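You operate a simulated robot arm through the tools that you are given. There is no shell and no other tool. Be economical: measure what you need, move in short steps, check, and stop when the job is done.

You run a simulated robot arm. Do the job below in one go: nothing can be reset, and whatever is moved stays where it is left.

TASK
Press the enter button two times. Fetch the green block and set it on the silver bearing on the top of the black bench. Fetch the steel hex spacer and set it on the black disc. Take the clipboard on the top shelf of the grey cart and put it away on the fourth shelf from the bottom of the dark rack. Take the grey foam block and leave it on top of the belts box. Put the white bobbin on the top of the tester. Open the front glass door. Do these in any order.

The check looks at the end state, three seconds after you hand in, the way a careful person would. Anything else that was tipped, shoved, dropped, spilled or broken makes it a failure.

THE ROBOT
A 7-joint arm with a vacuum gripper on a trunk, on a base that drives. Base frame: it is fixed to the floor where the robot stands at the start and does not move with it; the origin is under the middle of the robot, x ahead of it, y to its left, z up; the surface under the hand at the start is at about z = 0.8. Units: m, degrees, N and s.
Its first joint turns from -149.0 to 149.0 degrees. Places, roughly: bearing (8x8x2 cm) [0.9, -0.3, 0.8]; belts box [-9.75, 5, 0.75]; black disc (6x6x2 cm) [-11.5, 3.5, 0.7]; clipboard [-12, 3.25, 0.75]; enter button [0.5, 0, 0.8]; fourth shelf of the dark rack [-14.3, -1.2, 1.3]; front glass door [-8.6, -2, 1.1]; green block [0.75, 0, 0.75]; grey foam block (9x6x5 cm) [-9.9, 4.4, 0.8]; steel hex spacer (3x4x4 cm) [-11.6, 3.2, 0.7]; top of the tester [-11.4, -2.1, 0.8]; white bobbin (4x4x4 cm) [-12.1, -2.1, 0.8]. Payload 1.06 kg.
Tool frame: the origin (TCP) lies in the middle of the cups' lips, and z points out of the cups. The gripper has 1 cup of 0.024 m across, covering 0.024 by 0.024 m (tool x, y); the bellows give 0.008 m. With the vacuum on, a cup seals on a smooth face that it is pressed against (1 to 4 N); it does not hold porous or soft things. The pull reaches 23 N.
Orientation is told as [roll, pitch, yaw] about the base's x, y, z axes, in that order, counted from this pose: with the cups facing straight down, the tool's x points along the base's -x, its y along +y and its z along -z.

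THE INTERFACE
- The arm moves only by the tool move_arm. Its argument "commands" is a list of rows, each a list of 3 entries, a list of its own where there are three numbers: the vacuum: 1 switches it on, 0 off, then the shift along the tool's x, y, z in units of 20 mm (1.0 is 20 mm), then the turn, a rotation vector about the tool's x, y, z in units of 4 degrees (1.0 is 4 degrees). In form: [[suction, [dx, dy, dz], [wx, wy, wz]], ...]. A call has 1 to 20 rows; each row shifts and turns the commanded pose from where the row before left it, along the tool's axes as they then stand. A call with a number of a shift or a turn outside -1 to 1 is refused whole. Rows are played at 5 a second. More than 0.05 m and 8.6 degrees between two rows, or a gripper value outside its range, and nothing of the call is played. A pose out of reach is approached as far as the arm can. The call stops where the force on the tool passes 40 N (or 10 N more than at its start, if that is more) or the arm is blocked; 0.2 s more then pass. The pull builds up within a second once a cup has sealed. Time passes only in rows, and 0.2 s behind the last, so rows that do not move give it time. It gives the time, the measured TCP pose, the force on the tool (base axes) and the pull of the vacuum at its end, in the units of the frame above (readings bear some noise), with the torque about the TCP (base axes, N m) and any sound that the robot's microphone picked up.
- Cameras (640 x 400 px; columns grow to the right, rows downward): "scene" is now at [0.0293, 0.1279, 1.5924]; the picture's right is [-0.49, -0.87, 0.00], its down [-0.56, 0.31, -0.77] and it looks along [0.67, -0.37, -0.64] (base axes); focal length 273 px, centre (320, 200). "wrist" rides on the gripper at [0.078, 0.019, -0.096] in the tool frame; the picture's right is [-0.24, 0.97, 0.00], its down [-0.71, -0.17, -0.69] and it looks along [-0.67, -0.16, 0.73] (tool axes); focal length 243 px, centre (320, 200). There is no depth. A picture from a camera that has moved, and an enlarged one, comes with that camera's place and axes in the base frame and with its lens.
- snapshot(camera): a new picture of that camera. The clock stands still meanwhile.
- slide_trunk(by): slides the trunk up (or, below 0, down) by that many m; the arm and the scene camera ride with it, the base frame stays. It gives what a move gives, with no picture.
- roll_base(legs): drives the robot by 1 to 6 legs, each [ahead, turn to the left] in m and degrees, along the robot's own axes; the way and the turn of a leg run together, so that a leg with both is an arc; at most 1.5 m and 180 degrees a leg. The arm and the cameras ride along, it lands a little off, and it stops where it bumps. It gives what a move gives.
- aim_head(pan, tilt): turns the head with the scene camera to pan (to the left, within 155 degrees either way) and tilt (down, from -29 to 69), counted from straight ahead of the robot. It gives what a move gives.
- inspect(camera, box): a new picture of the part [left, top, right, bottom] of that camera's present view, enlarged. The clock stands still meanwhile.
- finish_job(): hands the job in; it is judged then, once.

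Work in short steps. Places have to be worked out from the pictures, the camera data and where the tool is seen: move nearer, look again, correct. Check each grasp and each placing, and mend what went wrong. You have 186 turns and 156 pictures in all, those below and enlarged ones among them. Switch the vacuum off and draw the arm clear of the work before you hand the job in, unless the task says otherwise; then end with one line.

The tools are called after "Emit:" by a JSON object that holds its "method" and its "body". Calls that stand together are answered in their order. move_arm: Moves the arm, as the interface text tells. Its arguments: {"type":"object","properties":{"commands":{"type":"array","items":{"type":"array"}}},"required":["commands"]} The other tools are called the same way: slide_trunk (by) slides the trunk up or down; roll_base (legs) drives the base; aim_head (pan, tilt) turns the head that bears the scene camera; snapshot (camera) takes a picture; inspect (camera, box) takes an enlarged picture of a part of a camera's view; finish_job () hands the job in.

At the start:

```text
time_s: 0.0
position: [0.7382, -0.0809, 1.1686]
tool_rot: [0.0, 0.0, 0.0]
force: [-0.2, -0.3, 0.6]
moment: [-0.01, 0.01, 0.0]
pull: 0.1
trunk travel left (down, up): [-0.65, 0.06]
robot x, y, heading: [-0.001, -0.0005, 0.1]
head pan, tilt: [-29.1, 39.9]
```

scene: 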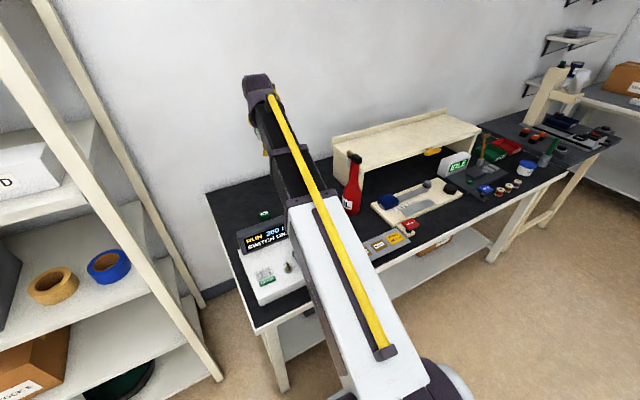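
wrist: 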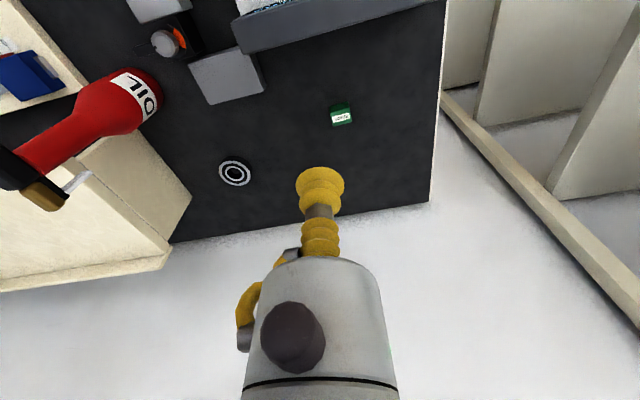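

I'll look closer at the near bench to identify the enter button, green block and bearing.

Emit:
{"method": "inspect", "body": {"camera": "scene", "box": [200, 180, 360, 320]}}

Emit:
{"method": "inspect", "body": {"camera": "wrist", "box": [120, 0, 440, 200]}}

```text
2.86 times, centred on (280, 250) of scene
camera zoom: at [0.0293, 0.1279, 1.5924], right [-0.49, -0.87, 0.0], down [-0.56, 0.31, -0.77], along [0.67, -0.37, -0.64], focal length 780 px, centre (434, 57)
```

zoom: 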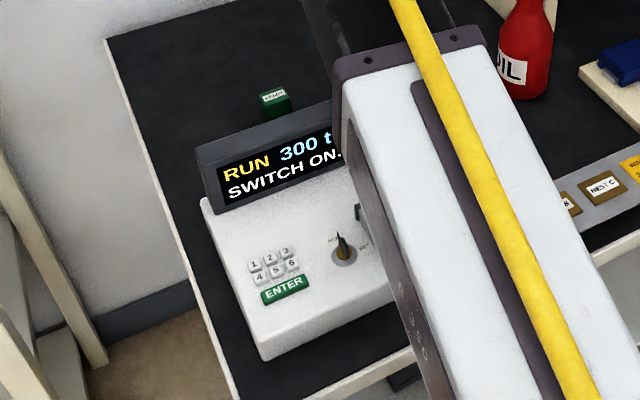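

```text
2.00 times, centred on (280, 100) of wrist
camera zoom: at [0.6596, -0.0632, 1.2635], right [0.24, 0.97, 0.0], down [0.71, -0.17, 0.69], along [0.67, -0.16, -0.73], focal length 485 px, centre (400, 400)
```

zoom: 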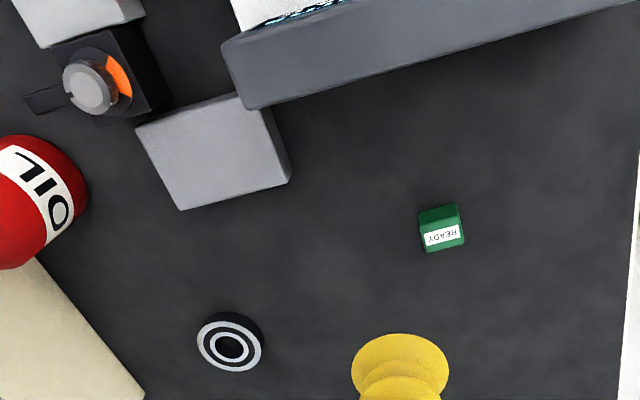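

The enter button is near (0.54, 0.03), the green READY block near (0.86, -0.07) and a ringed disc near (0.94, -0.33). I'll check the rest of the bench for other candidates.

Emit:
{"method": "inspect", "body": {"camera": "scene", "box": [340, 110, 500, 260]}}

Emit:
{"method": "inspect", "body": {"camera": "scene", "box": [460, 40, 640, 220]}}

```text
2.67 times, centred on (420, 185) of scene
camera zoom: at [0.0293, 0.1279, 1.5924], right [-0.49, -0.87, 0.0], down [-0.56, 0.31, -0.77], along [0.67, -0.37, -0.64], focal length 728 px, centre (53, 240)
```

zoom: 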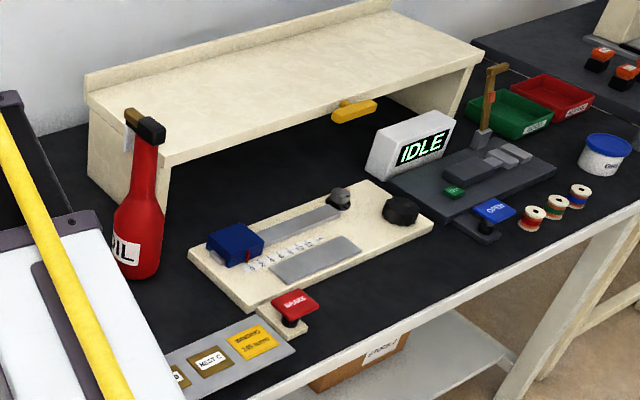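

```text
2.22 times, centred on (550, 130) of scene
camera zoom: at [0.0293, 0.1279, 1.5924], right [-0.49, -0.87, 0.0], down [-0.56, 0.31, -0.77], along [0.67, -0.37, -0.64], focal length 607 px, centre (-191, 356)
```

zoom: 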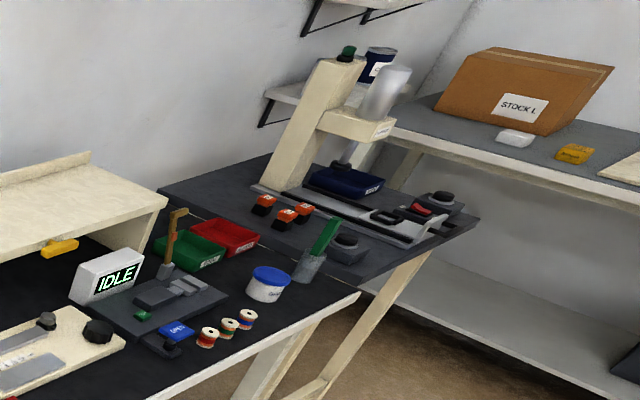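

Move above the enter button estimate, lower moderately, then look with the wrist camera.

Emit:
{"method": "move_arm", "body": {"commands": [[0, [1, 0.565, 0], [0, 0, 0]], [0, [1, 0.565, 0], [0, 0, 0]], [0, [1, 0.565, 0], [0, 0, 0]], [0, [1, 0.565, 0], [0, 0, 0]], [0, [1, 0.565, 0], [0, 0, 0]], [0, [1, 0.565, 0], [0, 0, 0]], [0, [1, 0.565, 0], [0, 0, 0]], [0, [1, 0.565, 0], [0, 0, 0]], [0, [1, 0.565, 0], [0, 0, 0]], [0, [1, 0.565, 0], [0, 0, 0]], [0, [0, 0, 1], [0, 0, 0]], [0, [0, 0, 1], [0, 0, 0]], [0, [0, 0, 1], [0, 0, 0]], [0, [0, 0, 1], [0, 0, 0]], [0, [0, 0, 1], [0, 0, 0]]]}}

Emit:
{"method": "snapshot", "body": {"camera": "wrist"}}

Emit:
{"method": "snapshot", "body": {"camera": "scene"}}

```text
time_s: 3.2
position: [0.5387, 0.0315, 1.0681]
tool_rot: [0.0, -0.1, 0.0]
force: [-0.4, -0.6, -1.0]
moment: [-0.04, 0.01, 0.0]
pull: 0.0
trunk travel left (down, up): [-0.65, 0.06]
robot x, y, heading: [0.0024, 0.0011, 0.3]
head pan, tilt: [-29.1, 39.9]
```

```text
149 pictures are left
camera wrist: at [0.4595, 0.0497, 1.1626], right [0.24, 0.97, 0.0], down [0.71, -0.17, 0.69], along [0.67, -0.16, -0.73], focal length 243 px, centre (320, 200)
```

wrist: 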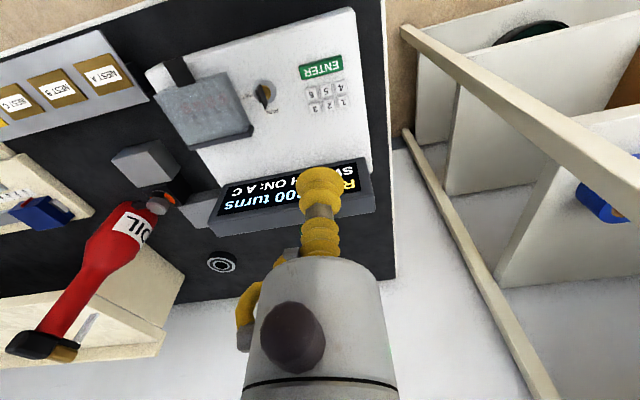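

```text
148 pictures are left
camera scene: at [0.0293, 0.1279, 1.5924], right [-0.49, -0.87, 0.0], down [-0.56, 0.31, -0.77], along [0.67, -0.37, -0.64], focal length 273 px, centre (320, 200)
```

scene: 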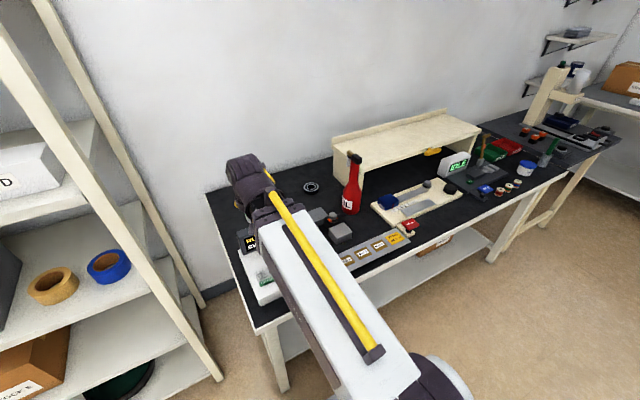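

Both views agree: enter button at about (0.538, 0.032, 0.85), right beneath the cup. Descend to just above it.

Emit:
{"method": "move_arm", "body": {"commands": [[0, [0, 0, 1], [0, 0, 0]], [0, [0, 0, 1], [0, 0, 0]], [0, [0, 0, 1], [0, 0, 0]], [0, [0, 0, 1], [0, 0, 0]], [0, [0, 0, 1], [0, 0, 0]], [0, [0, 0, 1], [0, 0, 0]], [0, [0, 0, 1], [0, 0, 0]], [0, [0, 0, 1], [0, 0, 0]], [0, [0, 0, 1], [0, 0, 0]], [0, [0, 0, 0.5], [0, 0, 0]]]}}

Emit:
{"method": "snapshot", "body": {"camera": "wrist"}}

```text
time_s: 5.4
position: [0.537, 0.0317, 0.8779]
tool_rot: [0.0, 0.0, 0.0]
force: [0.5, -0.4, -0.5]
moment: [-0.02, -0.01, 0.02]
pull: 0.0
trunk travel left (down, up): [-0.65, 0.06]
robot x, y, heading: [-0.0027, -0.0012, -0.1]
head pan, tilt: [-29.1, 39.9]
```

```text
147 pictures are left
camera wrist: at [0.4595, 0.0499, 0.9733], right [0.24, 0.97, 0.0], down [0.71, -0.17, 0.69], along [0.67, -0.16, -0.73], focal length 243 px, centre (320, 200)
```

wrist: 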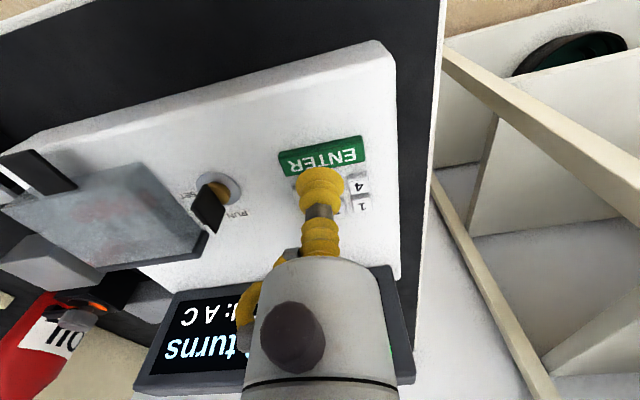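

Triangulation confirms z ≈ 0.849. Approach in fine steps and press.

Emit:
{"method": "move_arm", "body": {"commands": [[0, [0, 0, 0.5], [0, 0, 0]], [0, [0, 0, 0.5], [0, 0, 0]], [0, [0, 0, 0.25], [0, 0, 0]], [0, [0, 0, 0.15], [0, 0, 0]], [0, [0, 0, 0.15], [0, 0, 0]]]}}

```text
time_s: 6.6
position: [0.5367, 0.0325, 0.8474]
tool_rot: [0.0, 0.0, 0.0]
force: [0.4, 0.3, 0.6]
moment: [0.01, -0.02, -0.05]
pull: 0.0
trunk travel left (down, up): [-0.65, 0.06]
robot x, y, heading: [0.0013, -0.0011, -0.2]
head pan, tilt: [-29.1, 39.9]
```

No contact yet; continue down in 3 mm steps.

Emit:
{"method": "move_arm", "body": {"commands": [[0, [0, 0, 0.15], [0, 0, 0]], [0, [0, 0, 0.15], [0, 0, 0]]]}}

Emit:
{"method": "snapshot", "body": {"camera": "wrist"}}

```text
time_s: 7.2
position: [0.5372, 0.0331, 0.8426]
tool_rot: [0.0, 0.0, 0.0]
force: [-0.2, 1.1, 3.8]
moment: [-0.02, 0.0, 0.01]
pull: 0.2
trunk travel left (down, up): [-0.65, 0.06]
robot x, y, heading: [0.0014, 0.0011, -0.2]
head pan, tilt: [-29.1, 39.9]
heard: click
```

```text
146 pictures are left
camera wrist: at [0.4593, 0.0496, 0.9371], right [0.24, 0.97, 0.0], down [0.71, -0.17, 0.69], along [0.67, -0.16, -0.73], focal length 243 px, centre (320, 200)
```

wrist: 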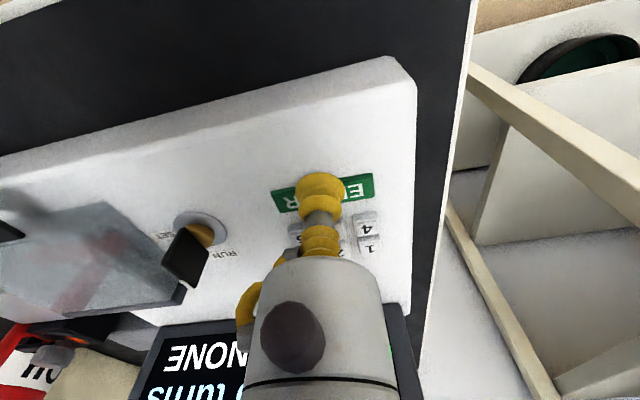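

One click heard and the display changed. Raise and press again by the same amount.

Emit:
{"method": "move_arm", "body": {"commands": [[0, [0, 0, -1], [0, 0, 0]], [0, [0, 0, 0], [0, 0, 0]], [0, [0, 0, 0], [0, 0, 0]], [0, [0, 0, 0.5], [0, 0, 0]], [0, [0, 0, 0.2], [0, 0, 0]], [0, [0, 0, 0.15], [0, 0, 0]], [0, [0, 0, 0.15], [0, 0, 0]]]}}

```text
time_s: 8.8
position: [0.5374, 0.0315, 0.8422]
tool_rot: [0.0, 0.0, 0.1]
force: [-0.8, 0.0, 3.7]
moment: [0.02, -0.02, -0.02]
pull: 0.0
trunk travel left (down, up): [-0.65, 0.06]
robot x, y, heading: [-0.004, -0.0007, 0.1]
head pan, tilt: [-29.1, 39.9]
heard: click
```

Second click. Raise up clear and look at the display.

Emit:
{"method": "move_arm", "body": {"commands": [[0, [0, 0, -1], [0, 0, 0]], [0, [0, 0, -1], [0, 0, 0]], [0, [0, 0, -1], [0, 0, 0]], [0, [0, 0, -1], [0, 0, 0]], [0, [0, 0, -1], [0, 0, 0]], [0, [0, 0, -1], [0, 0, 0]], [0, [0, 0, -1], [0, 0, 0]], [0, [0, 0, -1], [0, 0, 0]], [0, [0, 0, -1], [0, 0, 0]], [0, [0, 0, -1], [0, 0, 0]]]}}

Emit:
{"method": "snapshot", "body": {"camera": "wrist"}}

```text
time_s: 11.0
position: [0.5369, 0.0317, 1.0418]
tool_rot: [0.0, 0.0, -0.1]
force: [0.2, 0.4, -0.7]
moment: [-0.01, -0.01, 0.01]
pull: 0.1
trunk travel left (down, up): [-0.65, 0.06]
robot x, y, heading: [-0.0008, 0.0044, -0.0]
head pan, tilt: [-29.1, 39.9]
```

```text
145 pictures are left
camera wrist: at [0.4588, 0.0507, 1.1372], right [0.24, 0.97, 0.0], down [0.71, -0.17, 0.68], along [0.67, -0.16, -0.73], focal length 243 px, centre (320, 200)
```

wrist: 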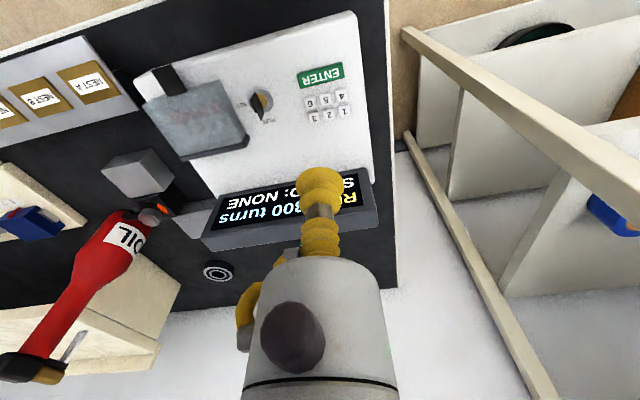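

Enter is done. Now move over the green block.

Emit:
{"method": "move_arm", "body": {"commands": [[0, [-1, -0.32, 0], [0, 0, 0]], [0, [-1, -0.32, 0], [0, 0, 0]], [0, [-1, -0.32, 0], [0, 0, 0]], [0, [-1, -0.32, 0], [0, 0, 0]], [0, [-1, -0.32, 0], [0, 0, 0]], [0, [-1, -0.32, 0], [0, 0, 0]], [0, [-1, -0.32, 0], [0, 0, 0]], [0, [-1, -0.32, 0], [0, 0, 0]], [0, [-1, -0.32, 0], [0, 0, 0]], [0, [-1, -0.32, 0], [0, 0, 0]], [0, [-1, -0.32, 0], [0, 0, 0]], [0, [-1, -0.32, 0], [0, 0, 0]], [0, [-1, -0.32, 0], [0, 0, 0]], [0, [-1, -0.32, 0], [0, 0, 0]], [0, [-1, -0.32, 0], [0, 0, 0]], [0, [-1, -0.32, 0], [0, 0, 0]], [0, [0, 0, 1], [0, 0, 0]], [0, [0, 0, 1], [0, 0, 0]], [0, [0, 0, 1], [0, 0, 0]]]}}

Emit:
{"method": "snapshot", "body": {"camera": "wrist"}}

```text
time_s: 15.0
position: [0.858, -0.0694, 0.9815]
tool_rot: [0.0, 0.0, 0.0]
force: [0.6, -0.8, 0.1]
moment: [-0.03, 0.0, 0.03]
pull: 0.0
trunk travel left (down, up): [-0.65, 0.06]
robot x, y, heading: [-0.0016, -0.0008, -0.3]
head pan, tilt: [-29.1, 39.9]
```

```text
144 pictures are left
camera wrist: at [0.78, -0.053, 1.0767], right [0.24, 0.97, 0.0], down [0.71, -0.17, 0.69], along [0.67, -0.16, -0.73], focal length 243 px, centre (320, 200)
```

wrist: 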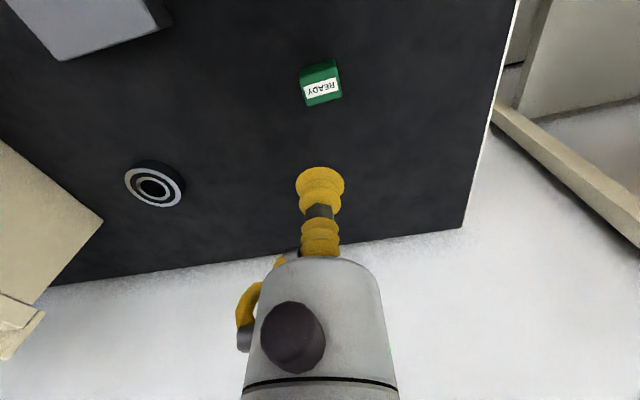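

Block top is at about (0.856, -0.069, 0.845), directly below. Descend with vacuum on, with fine steps at the end.

Emit:
{"method": "move_arm", "body": {"commands": [[1, [0.1, 0, 1], [0, 0, 0]], [1, [0, 0, 1], [0, 0, 0]], [1, [0, 0, 1], [0, 0, 0]], [1, [0, 0, 1], [0, 0, 0]], [1, [0, 0, 1], [0, 0, 0]], [1, [0, 0, 0.5], [0, 0, 0]], [1, [0, 0, 0.5], [0, 0, 0]]]}}

Emit:
{"method": "snapshot", "body": {"camera": "wrist"}}

```text
time_s: 16.6
position: [0.8573, -0.071, 0.8622]
tool_rot: [0.0, 0.0, 0.0]
force: [-0.7, 0.1, 0.0]
moment: [-0.01, 0.04, 0.02]
pull: 0.1
trunk travel left (down, up): [-0.65, 0.06]
robot x, y, heading: [-0.0009, 0.0041, -0.1]
head pan, tilt: [-29.1, 39.9]
```

```text
143 pictures are left
camera wrist: at [0.7778, -0.0532, 0.9566], right [0.24, 0.97, 0.0], down [0.71, -0.17, 0.69], along [0.67, -0.16, -0.73], focal length 243 px, centre (320, 200)
```

wrist: 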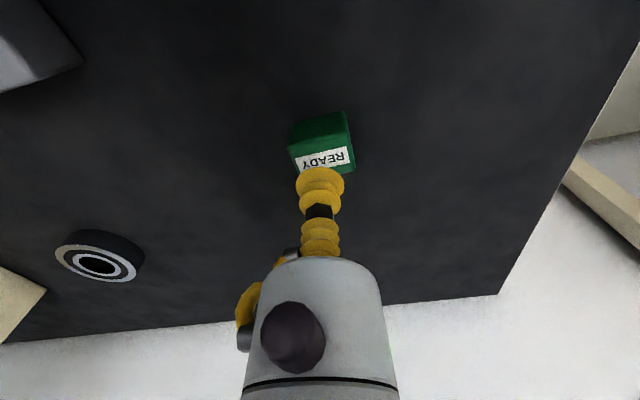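

Continue down in 3 mm steps until contact.

Emit:
{"method": "move_arm", "body": {"commands": [[1, [0, 0, 0.25], [0, 0, 0]], [1, [0, 0, 0.25], [0, 0, 0]], [1, [0, 0, 0.15], [0, 0, 0]], [1, [0, 0, 0.15], [0, 0, 0]], [1, [0, 0, 0.15], [0, 0, 0]]]}}

```text
time_s: 17.8
position: [0.8564, -0.0702, 0.8424]
tool_rot: [0.0, 0.0, 0.0]
force: [-0.5, -0.9, -0.8]
moment: [-0.02, -0.02, 0.0]
pull: 0.0
trunk travel left (down, up): [-0.65, 0.06]
robot x, y, heading: [0.0007, 0.0007, 0.1]
head pan, tilt: [-29.1, 39.9]
```

Emit:
{"method": "move_arm", "body": {"commands": [[1, [-0.1, 0, 0.15], [0, 0, 0]], [1, [0, 0, 0.15], [0, 0, 0]], [1, [0, 0, 0.15], [0, 0, 0]]]}}

Emit:
{"method": "snapshot", "body": {"camera": "wrist"}}

```text
time_s: 18.6
position: [0.8576, -0.0718, 0.8342]
tool_rot: [0.1, -0.1, 0.0]
force: [-0.1, -1.2, 0.0]
moment: [0.01, 0.03, 0.01]
pull: 23.1
trunk travel left (down, up): [-0.65, 0.06]
robot x, y, heading: [0.0003, 0.0002, 0.0]
head pan, tilt: [-29.1, 39.9]
```

```text
142 pictures are left
camera wrist: at [0.7796, -0.0525, 0.9288], right [0.24, 0.97, 0.0], down [0.71, -0.17, 0.69], along [0.67, -0.16, -0.73], focal length 243 px, centre (320, 200)
```

wrist: 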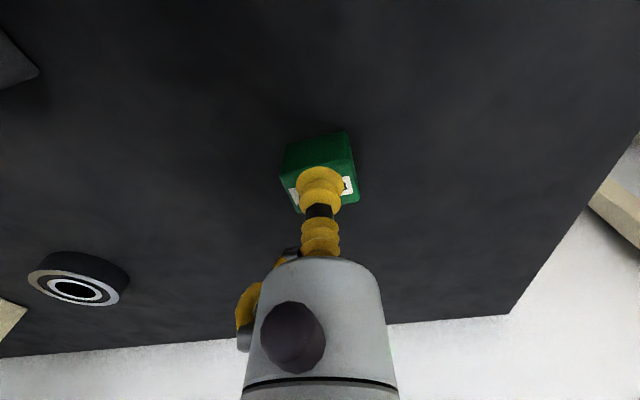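

Sealed (pull 23 N). Lift 10 cm, and head to the bearing at about (0.936, -0.323).

Emit:
{"method": "move_arm", "body": {"commands": [[1, [0, 0, -0.5], [0, 0, 0]], [1, [0, 0, -1], [0, 0, 0]], [1, [0, 0, -1], [0, 0, 0]], [1, [0, 0, -1], [0, 0, 0]], [1, [0, 0, -1], [0, 0, 0]], [1, [0, 0, -0.5], [0, 0, 0]], [1, [0, -1, 0], [0, 0, 0]], [1, [0, -1, 0], [0, 0, 0]], [1, [0, -1, 0], [0, 0, 0]], [1, [0, -1, 0], [0, 0, 0]], [1, [-0.5, -1, 0], [0, 0, 0]], [1, [-0.5, -1, 0], [0, 0, 0]], [1, [-0.5, -1, 0], [0, 0, 0]], [1, [-0.5, -1, 0], [0, 0, 0]], [1, [-0.5, -1, 0], [0, 0, 0]], [1, [-0.5, -1, 0], [0, 0, 0]], [1, [-0.5, -1, 0], [0, 0, 0]], [1, [-0.5, -1, 0], [0, 0, 0]]]}}

Emit:
{"method": "snapshot", "body": {"camera": "wrist"}}

```text
time_s: 22.4
position: [0.9386, -0.3106, 0.933]
tool_rot: [-0.1, 0.0, 0.0]
force: [0.3, 0.0, 0.0]
moment: [-0.03, -0.02, 0.04]
pull: 22.9
trunk travel left (down, up): [-0.65, 0.06]
robot x, y, heading: [0.001, 0.0011, -0.2]
head pan, tilt: [-29.1, 39.9]
```

```text
141 pictures are left
camera wrist: at [0.8601, -0.2925, 1.0276], right [0.24, 0.97, 0.0], down [0.71, -0.17, 0.68], along [0.67, -0.16, -0.73], focal length 243 px, centre (320, 200)
```

wrist: 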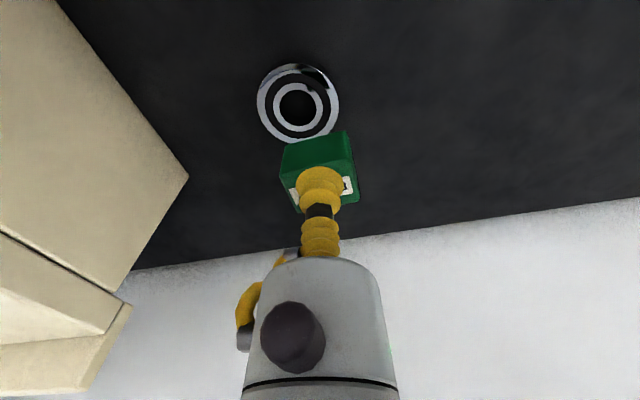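

Bearing centre at about (0.9365, -0.330). Shift 2 cm in -y and descend to just above.

Emit:
{"method": "move_arm", "body": {"commands": [[1, [0.1, -0.95, 0], [0, 0, 0]], [1, [0, 0, 1], [0, 0, 0]], [1, [0, 0, 1], [0, 0, 0]], [1, [0, 0, 1], [0, 0, 0]]]}}

Emit:
{"method": "snapshot", "body": {"camera": "wrist"}}

Emit:
{"method": "inspect", "body": {"camera": "scene", "box": [260, 130, 380, 220]}}

```text
time_s: 23.4
position: [0.935, -0.3312, 0.8732]
tool_rot: [0.0, 0.1, 0.0]
force: [0.0, 0.8, -0.6]
moment: [0.01, 0.01, 0.02]
pull: 23.3
trunk travel left (down, up): [-0.65, 0.06]
robot x, y, heading: [-0.0024, -0.0008, 0.1]
head pan, tilt: [-29.1, 39.9]
```

```text
140 pictures are left
camera wrist: at [0.8575, -0.3121, 0.968], right [0.24, 0.97, 0.0], down [0.71, -0.17, 0.69], along [0.67, -0.16, -0.73], focal length 243 px, centre (320, 200)
```

wrist: 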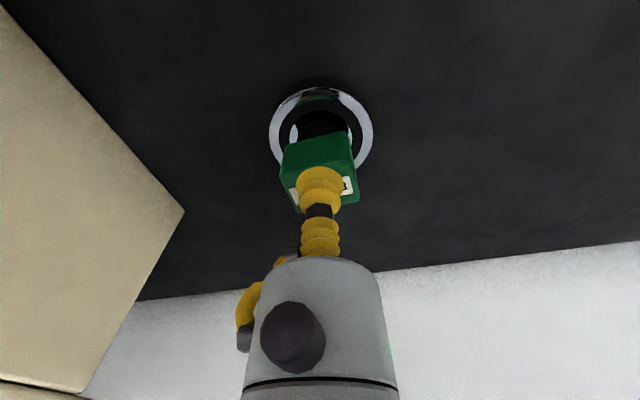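

```text
4.44 times, centred on (320, 175) of scene
camera zoom: at [0.0292, 0.1279, 1.5924], right [-0.49, -0.87, 0.0], down [-0.56, 0.31, -0.77], along [0.67, -0.37, -0.64], focal length 1214 px, centre (320, 311)
```

zoom: 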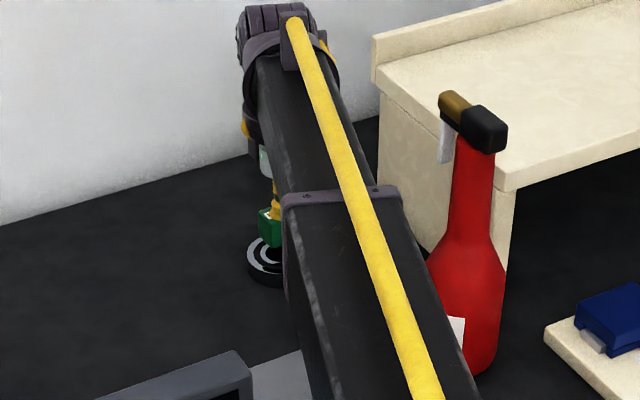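

Well aligned. Lower in fine steps until contact.

Emit:
{"method": "move_arm", "body": {"commands": [[1, [-0.1, 0, 0.25], [0, 0, 0]], [1, [0, 0, 0.25], [0, 0, 0]], [1, [0, 0, 0.15], [0, 0, 0]], [1, [0, 0, 0.15], [0, 0, 0]]]}}

```text
time_s: 24.4
position: [0.9365, -0.3302, 0.8576]
tool_rot: [0.0, 0.1, 0.0]
force: [0.0, -0.4, -0.1]
moment: [-0.03, -0.01, -0.03]
pull: 22.9
trunk travel left (down, up): [-0.65, 0.06]
robot x, y, heading: [0.0035, -0.0016, -0.0]
head pan, tilt: [-29.1, 39.9]
```

Emit:
{"method": "move_arm", "body": {"commands": [[1, [0, 0, 0.12], [0, 0, 0]], [1, [0, 0, 0.12], [0, 0, 0]]]}}

```text
time_s: 25.0
position: [0.9382, -0.3295, 0.8523]
tool_rot: [0.0, 0.0, 0.0]
force: [0.1, 0.3, -0.8]
moment: [0.01, -0.01, 0.01]
pull: 22.9
trunk travel left (down, up): [-0.65, 0.06]
robot x, y, heading: [0.002, 0.0022, -0.1]
head pan, tilt: [-29.1, 39.9]
```

Emit:
{"method": "move_arm", "body": {"commands": [[1, [0, 0, 0.1], [0, 0, 0]], [1, [0, 0, 0.1], [0, 0, 0]]]}}

Emit:
{"method": "inspect", "body": {"camera": "wrist", "box": [220, 60, 420, 220]}}

```text
time_s: 25.6
position: [0.9371, -0.3285, 0.8509]
tool_rot: [-0.1, -0.1, 0.0]
force: [1.9, -0.7, 12.2]
moment: [0.01, -0.02, 0.01]
pull: 22.7
trunk travel left (down, up): [-0.65, 0.06]
robot x, y, heading: [0.002, -0.0009, -0.0]
head pan, tilt: [-29.1, 39.9]
```

```text
2.50 times, centred on (320, 140) of wrist
camera zoom: at [0.859, -0.3114, 0.9457], right [0.24, 0.97, 0.0], down [0.71, -0.17, 0.69], along [0.67, -0.16, -0.73], focal length 606 px, centre (320, 350)
```

zoom: 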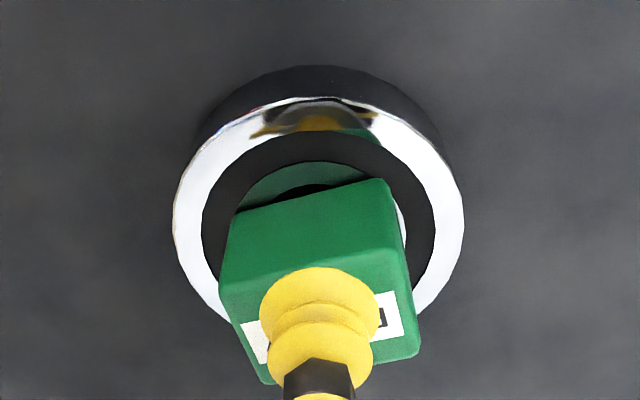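

Contact (12 N) and the block is centred on the bearing. Release and raise.

Emit:
{"method": "move_arm", "body": {"commands": [[1, [0, 0, -0.1], [0, 0, 0]], [0, [0, 0, 0], [0, 0, 0]], [0, [0, 0, 0], [0, 0, 0]], [0, [0, 0, 0], [0, 0, 0]], [0, [0, 0, 0], [0, 0, 0]], [0, [0, 0, -0.1], [0, 0, 0]], [0, [0, 0, -0.3], [0, 0, 0]], [0, [0, 0, -1], [0, 0, 0]], [0, [0, 0, -1], [0, 0, 0]], [0, [0, 0, -1], [0, 0, 0]], [0, [0, 0, -1], [0, 0, 0]], [0, [0, 0, -1], [0, 0, 0]]]}}

Emit:
{"method": "inspect", "body": {"camera": "wrist", "box": [220, 20, 420, 200]}}

```text
time_s: 28.2
position: [0.9368, -0.3293, 0.9593]
tool_rot: [0.0, -0.1, 0.0]
force: [0.0, 0.4, 0.0]
moment: [-0.02, -0.02, 0.0]
pull: 0.0
trunk travel left (down, up): [-0.65, 0.06]
robot x, y, heading: [0.0032, -0.0017, 0.0]
head pan, tilt: [-29.1, 39.9]
```

```text
2.22 times, centred on (320, 110) of wrist
camera zoom: at [0.8595, -0.3115, 1.0538], right [0.24, 0.97, 0.0], down [0.71, -0.17, 0.69], along [0.67, -0.16, -0.73], focal length 539 px, centre (320, 400)
```

zoom: 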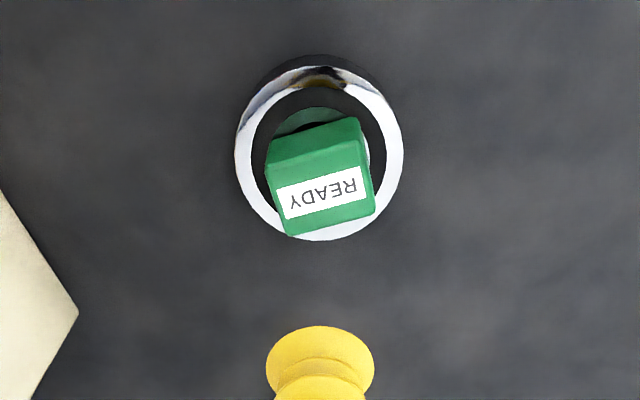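

Green block is placed. Raise and retract the arm for driving.

Emit:
{"method": "move_arm", "body": {"commands": [[0, [0, 0, -1], [0, 0, 0]], [0, [0, 0, -1], [0, 0, 0]], [0, [0, 0, -1], [0, 0, 0]], [0, [0, 0, -1], [0, 0, 0]], [0, [0, 0, -1], [0, 0, 0]], [0, [0, 0, -1], [0, 0, 0]], [0, [0, 0, -1], [0, 0, 0]], [0, [0, 0, -1], [0, 0, 0]], [0, [0, 0, -1], [0, 0, 0]], [0, [0, 0, -1], [0, 0, 0]], [0, [0, 0, -1], [0, 0, 0]], [0, [0, 0, -1], [0, 0, 0]]]}}

Emit:
{"method": "move_arm", "body": {"commands": [[0, [1, 0.9, 0], [0, 0, 0]], [0, [1, 0.9, 0], [0, 0, 0]], [0, [1, 0.9, 0], [0, 0, 0]], [0, [1, 0.9, 0], [0, 0, 0]], [0, [1, 0.9, 0], [0, 0, 0]], [0, [1, 0.9, 0], [0, 0, 0]], [0, [1, 0.9, 0], [0, 0, 0]], [0, [1, 0.9, 0], [0, 0, 0]], [0, [1, 0.9, 0], [0, 0, 0]], [0, [1, 0.9, 0], [0, 0, 0]], [0, [1, 0.9, 0], [0, 0, 0]], [0, [1, 0.9, 0], [0, 0, 0]], [0, [1, 0.9, 0], [0, 0, 0]], [0, [1, 0.9, 0], [0, 0, 0]], [0, [1, 0.9, 0], [0, 0, 0]], [0, [1, 0.9, 0], [0, 0, 0]], [0, [1, 0.9, 0], [0, 0, 0]], [0, [1, 0.9, 0], [0, 0, 0]]]}}

Emit:
{"method": "aim_head", "body": {"pan": 150, "tilt": 15}}

Emit:
{"method": "snapshot", "body": {"camera": "scene"}}

Emit:
{"method": "aim_head", "body": {"pan": -150, "tilt": 15}}

Emit:
{"method": "snapshot", "body": {"camera": "scene"}}

```text
time_s: 30.8
position: [0.937, -0.3295, 1.1997]
tool_rot: [0.0, 0.0, 0.0]
force: [-0.6, 0.2, -0.1]
moment: [0.02, -0.03, -0.02]
pull: 0.0
trunk travel left (down, up): [-0.65, 0.06]
robot x, y, heading: [0.0005, 0.0009, -0.0]
head pan, tilt: [-29.1, 39.9]
```

```text
time_s: 34.6
position: [0.582, -0.0084, 1.199]
tool_rot: [-0.1, -0.4, 0.3]
force: [2.6, 1.6, -5.3]
moment: [-0.23, -0.18, -0.22]
pull: 0.0
trunk travel left (down, up): [-0.65, 0.06]
robot x, y, heading: [0.0007, -0.001, -0.1]
head pan, tilt: [-29.1, 39.9]
stopped in row 18: the force on the tool passed its limit at 46 N (the readings are from after the stop); the commanded pose is now the measured one
```

```text
time_s: 37.3
position: [0.5812, -0.0077, 1.1992]
tool_rot: [-0.1, -0.4, 0.3]
force: [4.9, -1.6, -10.4]
moment: [0.0, -0.43, 0.02]
pull: 0.1
trunk travel left (down, up): [-0.65, 0.06]
robot x, y, heading: [-0.0019, 0.0031, -0.0]
head pan, tilt: [150.0, 15.0]
```

```text
136 pictures are left
camera scene: at [-0.1259, 0.216, 1.6318], right [0.5, 0.87, 0.0], down [0.22, -0.13, -0.97], along [-0.84, 0.48, -0.26], focal length 273 px, centre (320, 200)
```

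scene: 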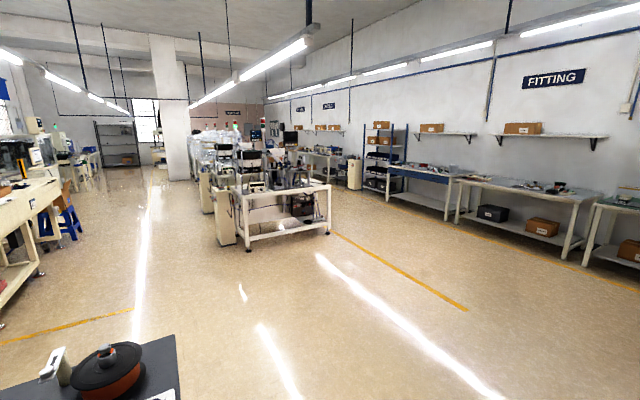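

```text
time_s: 41.4
position: [0.5799, -0.0081, 1.1994]
tool_rot: [-0.1, -0.4, 0.3]
force: [4.1, -1.1, -10.4]
moment: [-0.07, -0.41, -0.04]
pull: 0.0
trunk travel left (down, up): [-0.65, 0.06]
robot x, y, heading: [-0.0002, -0.0012, 0.3]
head pan, tilt: [-150.0, 15.0]
```

```text
135 pictures are left
camera scene: at [-0.126, 0.1225, 1.6319], right [-0.5, 0.87, 0.0], down [0.22, 0.13, -0.97], along [-0.84, -0.48, -0.26], focal length 273 px, centre (320, 200)
```

scene: 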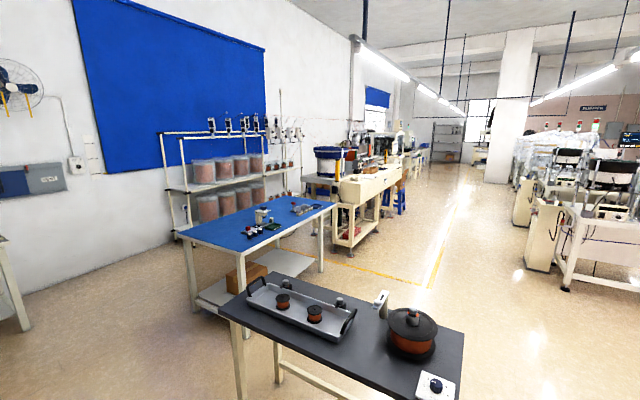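

The arm touched itself at short radius; ease it outward slightly, and look left for driving clearance.

Emit:
{"method": "move_arm", "body": {"commands": [[0, [-0.7, 0, 0], [0, 0, 0]], [0, [-0.7, 0, 0], [0, 0, 0]]]}}

Emit:
{"method": "aim_head", "body": {"pan": 75, "tilt": 35}}

Emit:
{"method": "snapshot", "body": {"camera": "scene"}}

```text
time_s: 42.0
position: [0.6098, -0.0071, 1.1993]
tool_rot: [-0.2, -0.4, 0.3]
force: [0.4, -0.3, 0.1]
moment: [-0.02, 0.0, 0.01]
pull: 0.0
trunk travel left (down, up): [-0.65, 0.06]
robot x, y, heading: [0.0023, 0.0005, 0.2]
head pan, tilt: [-150.0, 15.0]
```

```text
time_s: 45.2
position: [0.6081, -0.0086, 1.1999]
tool_rot: [-0.1, -0.4, 0.4]
force: [-1.4, 0.4, -0.5]
moment: [-0.03, 0.03, -0.03]
pull: 0.0
trunk travel left (down, up): [-0.65, 0.06]
robot x, y, heading: [-0.0023, -0.0005, 0.1]
head pan, tilt: [75.0, 35.0]
```

```text
134 pictures are left
camera scene: at [-0.0223, 0.2543, 1.5998], right [0.97, -0.26, 0.0], down [-0.15, -0.55, -0.82], along [0.21, 0.79, -0.57], focal length 273 px, centre (320, 200)
```

scene: 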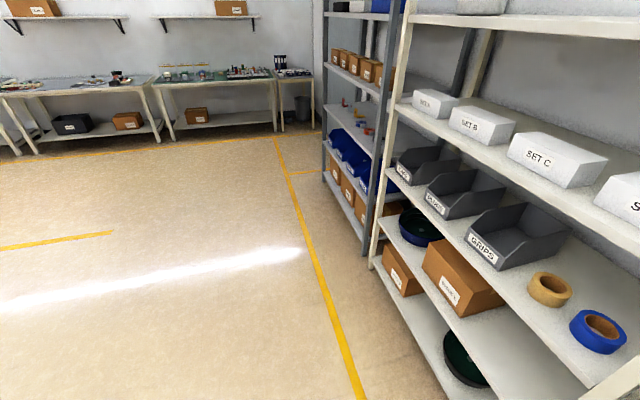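

The way left is open. Back off a little, turn left, and drive toward the wide aisle at y ≈ 3.3.

Emit:
{"method": "roll_base", "body": {"legs": [[-0.15, 0], [0, 105], [1.5, 0], [0, 35], [1.4, 0], [1.4, 0]]}}

Emit:
{"method": "aim_head", "body": {"pan": 20, "tilt": 20}}

Emit:
{"method": "snapshot", "body": {"camera": "scene"}}

```text
time_s: 72.8
position: [-3.1635, 3.6131, 1.2007]
tool_rot: [-0.2, -0.4, 140.5]
force: [-0.7, 0.6, 0.6]
moment: [0.02, 0.01, 0.02]
pull: 0.1
trunk travel left (down, up): [-0.65, 0.06]
robot x, y, heading: [-2.7024, 3.2164, 140.1]
head pan, tilt: [75.0, 35.0]
```

```text
time_s: 74.1
position: [-3.1629, 3.6131, 1.1997]
tool_rot: [-0.1, -0.4, 140.5]
force: [-0.6, -0.4, 0.0]
moment: [-0.02, 0.01, -0.02]
pull: 0.1
trunk travel left (down, up): [-0.65, 0.06]
robot x, y, heading: [-2.6988, 3.2189, 140.2]
head pan, tilt: [20.0, 20.0]
```

```text
133 pictures are left
camera scene: at [-2.8618, 3.0891, 1.6237], right [0.34, 0.94, 0.0], down [0.32, -0.12, -0.94], along [-0.88, 0.32, -0.34], focal length 273 px, centre (320, 200)
```

scene: 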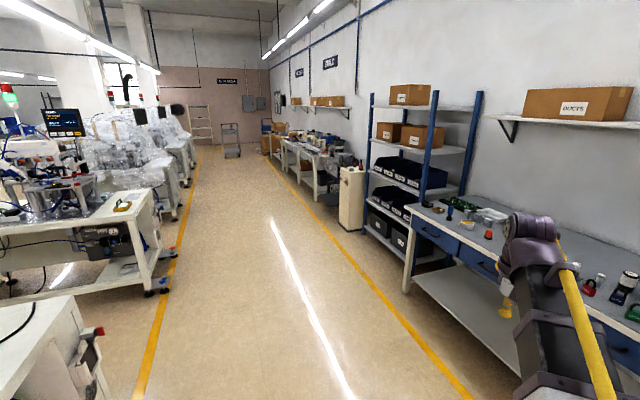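

The aisle is clear at y ≈ 3.3. Turn to face -x and drive to about x = -8.4.

Emit:
{"method": "roll_base", "body": {"legs": [[0, 40], [1.45, 0], [1.45, 0], [1.45, 0], [1.3, 0]]}}

Emit:
{"method": "aim_head", "body": {"pan": -25, "tilt": 20}}

Emit:
{"method": "snapshot", "body": {"camera": "scene"}}

Emit:
{"method": "aim_head", "body": {"pan": 25, "tilt": 20}}

Emit:
{"method": "snapshot", "body": {"camera": "scene"}}

```text
time_s: 103.0
position: [-8.988, 3.2587, 1.2]
tool_rot: [-0.1, -0.3, 179.4]
force: [0.5, 0.0, 0.8]
moment: [0.02, 0.0, 0.01]
pull: 0.0
trunk travel left (down, up): [-0.65, 0.06]
robot x, y, heading: [-8.3842, 3.2422, 179.6]
head pan, tilt: [20.0, 20.0]
```

```text
time_s: 104.1
position: [-8.9878, 3.2581, 1.2001]
tool_rot: [-0.1, -0.4, 179.5]
force: [0.5, 0.3, 0.0]
moment: [0.0, 0.04, 0.0]
pull: 0.0
trunk travel left (down, up): [-0.65, 0.06]
robot x, y, heading: [-8.378, 3.2466, 179.1]
head pan, tilt: [-25.0, 20.0]
```

```text
132 pictures are left
camera scene: at [-8.4197, 3.1119, 1.6237], right [0.43, 0.9, 0.0], down [0.31, -0.15, -0.94], along [-0.85, 0.41, -0.34], focal length 273 px, centre (320, 200)
```

scene: 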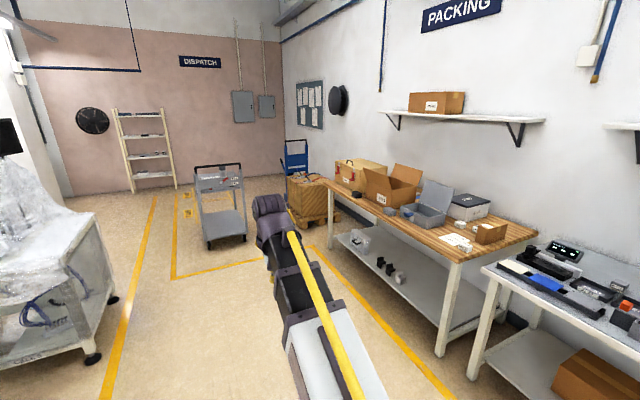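

```text
time_s: 105.3
position: [-8.9885, 3.258, 1.2008]
tool_rot: [-0.1, -0.5, 179.5]
force: [-0.3, -0.3, 0.3]
moment: [-0.02, -0.01, 0.02]
pull: 0.1
trunk travel left (down, up): [-0.65, 0.06]
robot x, y, heading: [-8.377, 3.2455, 179.1]
head pan, tilt: [25.0, 20.0]
```

```text
131 pictures are left
camera scene: at [-8.4208, 3.0333, 1.6237], right [-0.41, 0.91, 0.0], down [0.31, 0.14, -0.94], along [-0.86, -0.38, -0.34], focal length 273 px, centre (320, 200)
```

scene: 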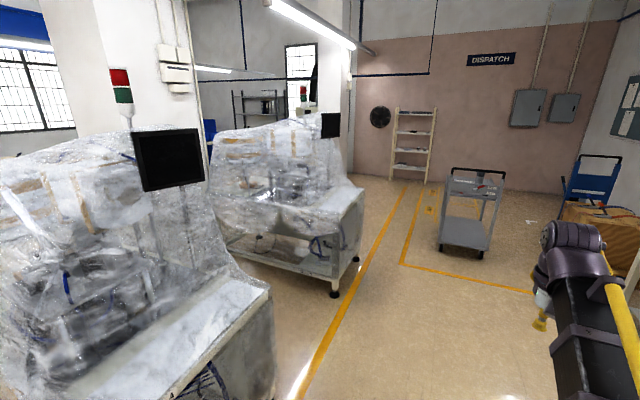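

The packing bench is ahead right. Zoom on it and on the grey cart.

Emit:
{"method": "aim_head", "body": {"pan": -40, "tilt": 25}}

Emit:
{"method": "inspect", "body": {"camera": "scene", "box": [160, 120, 420, 280]}}

Emit:
{"method": "inspect", "body": {"camera": "scene", "box": [0, 100, 200, 260]}}

```text
time_s: 106.7
position: [-8.987, 3.259, 1.2]
tool_rot: [-0.2, -0.4, 179.4]
force: [-0.4, 1.0, 0.5]
moment: [0.0, -0.02, -0.03]
pull: 0.0
trunk travel left (down, up): [-0.65, 0.06]
robot x, y, heading: [-8.3808, 3.2454, 179.2]
head pan, tilt: [-40.0, 25.0]
```

```text
2.46 times, centred on (290, 200) of scene
camera zoom: at [-8.4056, 3.1316, 1.6156], right [0.65, 0.76, 0.0], down [0.32, -0.28, -0.91], along [-0.69, 0.59, -0.42], focal length 672 px, centre (394, 200)
```

zoom: 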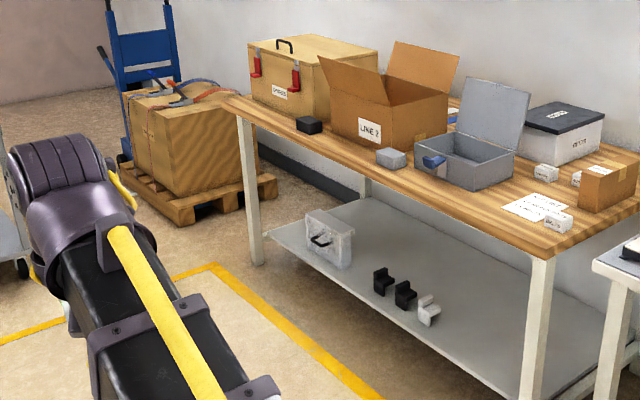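

```text
2.50 times, centred on (100, 180) of scene
camera zoom: at [-8.4056, 3.1316, 1.6156], right [0.65, 0.76, 0.0], down [0.32, -0.28, -0.91], along [-0.69, 0.59, -0.42], focal length 683 px, centre (870, 250)
```

zoom: 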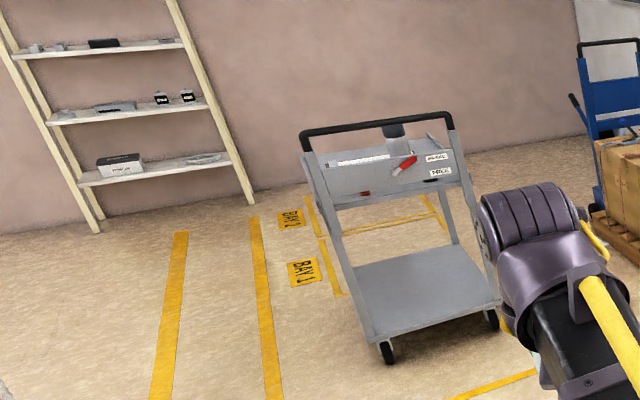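

Foam block is at about (-9.96, 4.44) and the belts box presumably the white one with dark lid near (-9.73, 5.05). Drive alongside and turn to face the bench.

Emit:
{"method": "roll_base", "body": {"legs": [[1.45, 0], [0, -89], [0.4, 0]]}}

Emit:
{"method": "aim_head", "body": {"pan": -20, "tilt": 35}}

Emit:
{"method": "snapshot", "body": {"camera": "scene"}}

Emit:
{"method": "snapshot", "body": {"camera": "wrist"}}

```text
time_s: 119.7
position: [-9.8381, 4.2779, 1.1985]
tool_rot: [-0.1, -0.4, 91.0]
force: [0.4, -0.8, -0.4]
moment: [0.0, -0.01, 0.0]
pull: 0.0
trunk travel left (down, up): [-0.65, 0.06]
robot x, y, heading: [-9.8358, 3.6667, 90.6]
head pan, tilt: [-40.0, 25.0]
```

```text
time_s: 120.6
position: [-9.8378, 4.2771, 1.1992]
tool_rot: [-0.1, -0.4, 91.0]
force: [0.2, 0.5, -0.3]
moment: [0.03, -0.02, 0.0]
pull: 0.2
trunk travel left (down, up): [-0.65, 0.06]
robot x, y, heading: [-9.8368, 3.6682, 90.7]
head pan, tilt: [-20.0, 35.0]
```

```text
128 pictures are left
camera scene: at [-9.9771, 3.703, 1.5999], right [0.94, -0.33, 0.0], down [-0.19, -0.54, -0.82], along [0.27, 0.77, -0.57], focal length 273 px, centre (320, 200)
```

scene: 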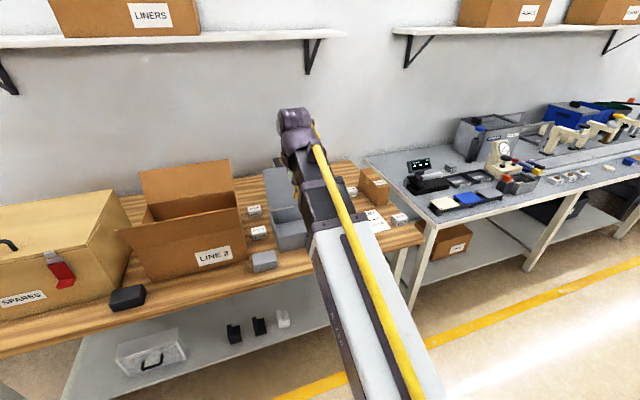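

```text
127 pictures are left
camera wrist: at [-9.8545, 4.1969, 1.2939], right [-0.98, 0.22, 0.0], down [0.16, 0.71, 0.69], along [0.15, 0.67, -0.72], focal length 243 px, centre (320, 200)
```

wrist: 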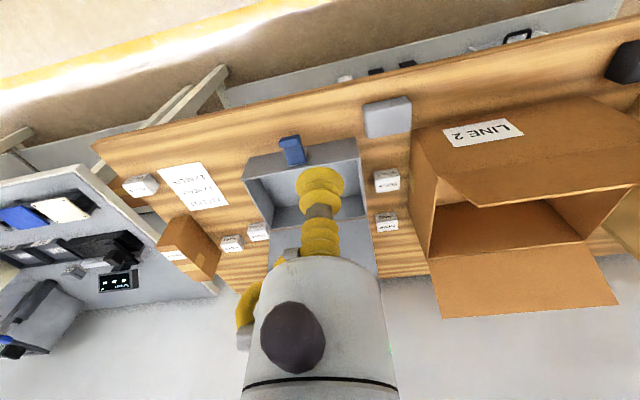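

Foam block at about (-9.94, 4.44). Move the tool above it (still high) and look again for clearance to the LINE 2 box flap and for the belts box.

Emit:
{"method": "move_arm", "body": {"commands": [[0, [-1, 0.6, 0], [0, 0, 0]], [0, [-1, 0.6, 0], [0, 0, 0]], [0, [-1, 0.6, 0], [0, 0, 0]], [0, [-1, 0.6, 0], [0, 0, 0]], [0, [-1, 0.6, 0], [0, 0, 0]], [0, [-1, 0.6, 0], [0, 0, 0]], [0, [-1, 0.6, 0], [0, 0, 0]], [0, [-1, 0.6, 0], [0, 0, 0]]]}}

Emit:
{"method": "snapshot", "body": {"camera": "scene"}}

Emit:
{"method": "snapshot", "body": {"camera": "wrist"}}

```text
time_s: 122.4
position: [-9.9367, 4.4366, 1.2005]
tool_rot: [0.0, -0.4, 91.0]
force: [0.0, -0.3, 0.1]
moment: [0.04, 0.01, 0.0]
pull: 0.0
trunk travel left (down, up): [-0.65, 0.06]
robot x, y, heading: [-9.8359, 3.6689, 90.6]
head pan, tilt: [-20.0, 35.0]
```

```text
126 pictures are left
camera scene: at [-9.9773, 3.7032, 1.5998], right [0.94, -0.33, 0.0], down [-0.19, -0.54, -0.82], along [0.27, 0.77, -0.57], focal length 273 px, centre (320, 200)
```

scene: 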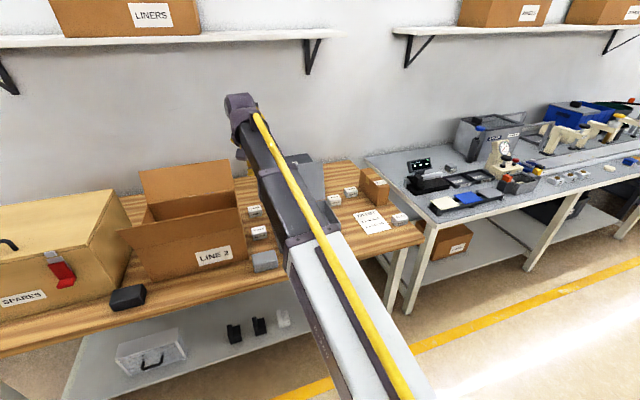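

```text
125 pictures are left
camera wrist: at [-9.9539, 4.3562, 1.2949], right [-0.98, 0.22, 0.0], down [0.16, 0.71, 0.69], along [0.15, 0.67, -0.72], focal length 243 px, centre (320, 200)
```

wrist: 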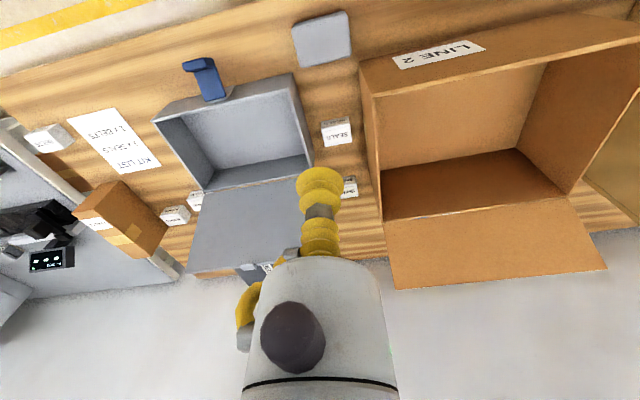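

Zoom in to read labels and the foam's surface.

Emit:
{"method": "inspect", "body": {"camera": "wrist", "box": [130, 60, 370, 290]}}

Emit:
{"method": "inspect", "body": {"camera": "wrist", "box": [280, 0, 380, 80]}}

```text
1.74 times, centred on (250, 175) of wrist
camera zoom: at [-9.9539, 4.3562, 1.2949], right [-0.98, 0.22, 0.0], down [0.16, 0.71, 0.69], along [0.15, 0.67, -0.72], focal length 422 px, centre (442, 244)
```

zoom: 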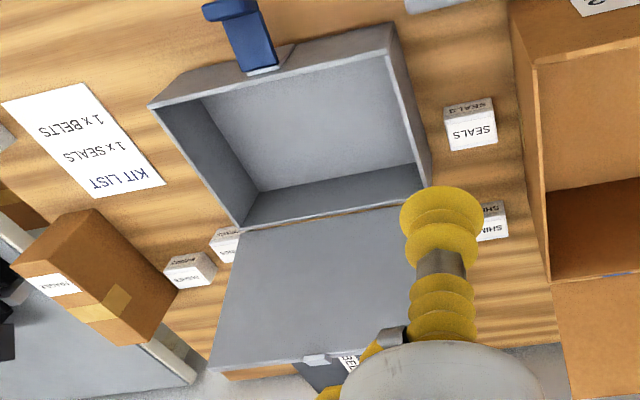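

```text
5.00 times, centred on (330, 40) of wrist
camera zoom: at [-9.9539, 4.3562, 1.2949], right [-0.98, 0.22, 0.0], down [0.16, 0.71, 0.69], along [0.15, 0.67, -0.72], focal length 1213 px, centre (270, 1000)
```

zoom: 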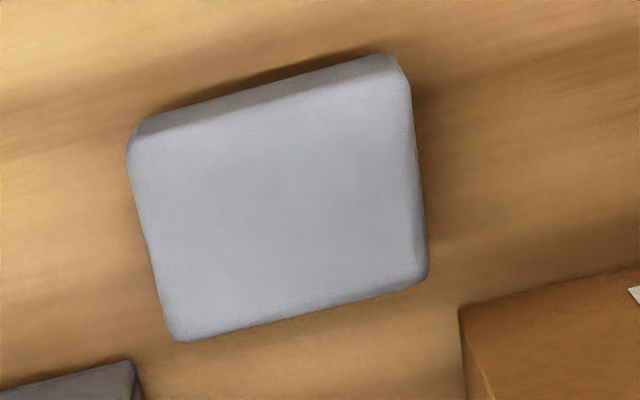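

Foam centre at (-9.938, 4.438), top ≈ 0.83; the hand is slim, so clearance is fine. Descend, biased 8 mm away from the box.

Emit:
{"method": "move_arm", "body": {"commands": [[1, [0, -0.4, 1], [0, 0, 0]], [1, [0, 0, 1], [0, 0, 0]], [1, [0, 0, 1], [0, 0, 0]], [1, [0, 0, 1], [0, 0, 0]], [1, [0, 0, 1], [0, 0, 0]], [1, [0, 0, 1], [0, 0, 0]], [1, [0, 0, 1], [0, 0, 0]], [1, [0, 0, 1], [0, 0, 0]], [1, [0, 0, 1], [0, 0, 0]], [1, [0, 0, 1], [0, 0, 0]], [1, [0, 0, 1], [0, 0, 0]], [1, [0, 0, 1], [0, 0, 0]], [1, [0, 0, 1], [0, 0, 0]], [1, [0, 0, 1], [0, 0, 0]], [1, [0, 0, 1], [0, 0, 0]], [1, [0, 0, 1], [0, 0, 0]]]}}

Emit:
{"method": "snapshot", "body": {"camera": "wrist"}}

```text
time_s: 125.8
position: [-9.9278, 4.438, 0.8802]
tool_rot: [-0.1, -0.4, 91.0]
force: [0.2, 0.1, -0.7]
moment: [-0.01, -0.01, 0.01]
pull: 0.2
trunk travel left (down, up): [-0.65, 0.06]
robot x, y, heading: [-9.8348, 3.6675, 91.0]
head pan, tilt: [-20.0, 35.0]
```

```text
122 pictures are left
camera wrist: at [-9.9447, 4.3572, 0.974], right [-0.98, 0.22, 0.0], down [0.16, 0.71, 0.69], along [0.15, 0.67, -0.72], focal length 243 px, centre (320, 200)
```

wrist: 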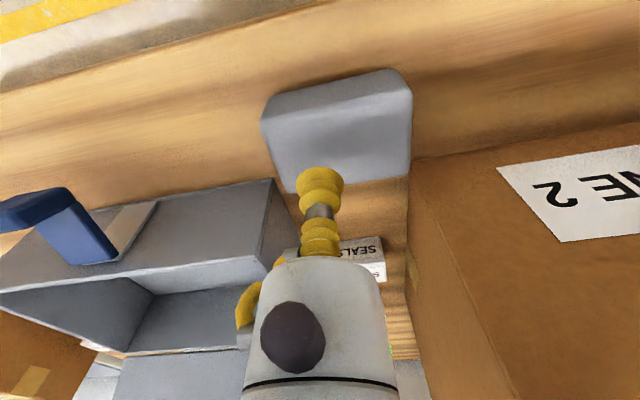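

Aligned. Descend in fine steps to contact.

Emit:
{"method": "move_arm", "body": {"commands": [[1, [0, 0.2, 0.5], [0, 0, 0]], [1, [0, 0, 0.5], [0, 0, 0]], [1, [0, 0, 0.5], [0, 0, 0]], [1, [0, 0, 0.25], [0, 0, 0]], [1, [0, 0, 0.2], [0, 0, 0]], [1, [0, 0, 0.2], [0, 0, 0]]]}}

```text
time_s: 127.2
position: [-9.931, 4.438, 0.8382]
tool_rot: [-0.1, -0.4, 91.0]
force: [0.2, 4.4, 19.9]
moment: [-0.07, 0.03, -0.06]
pull: 22.6
trunk travel left (down, up): [-0.65, 0.06]
robot x, y, heading: [-9.8366, 3.6669, 90.9]
head pan, tilt: [-20.0, 35.0]
```

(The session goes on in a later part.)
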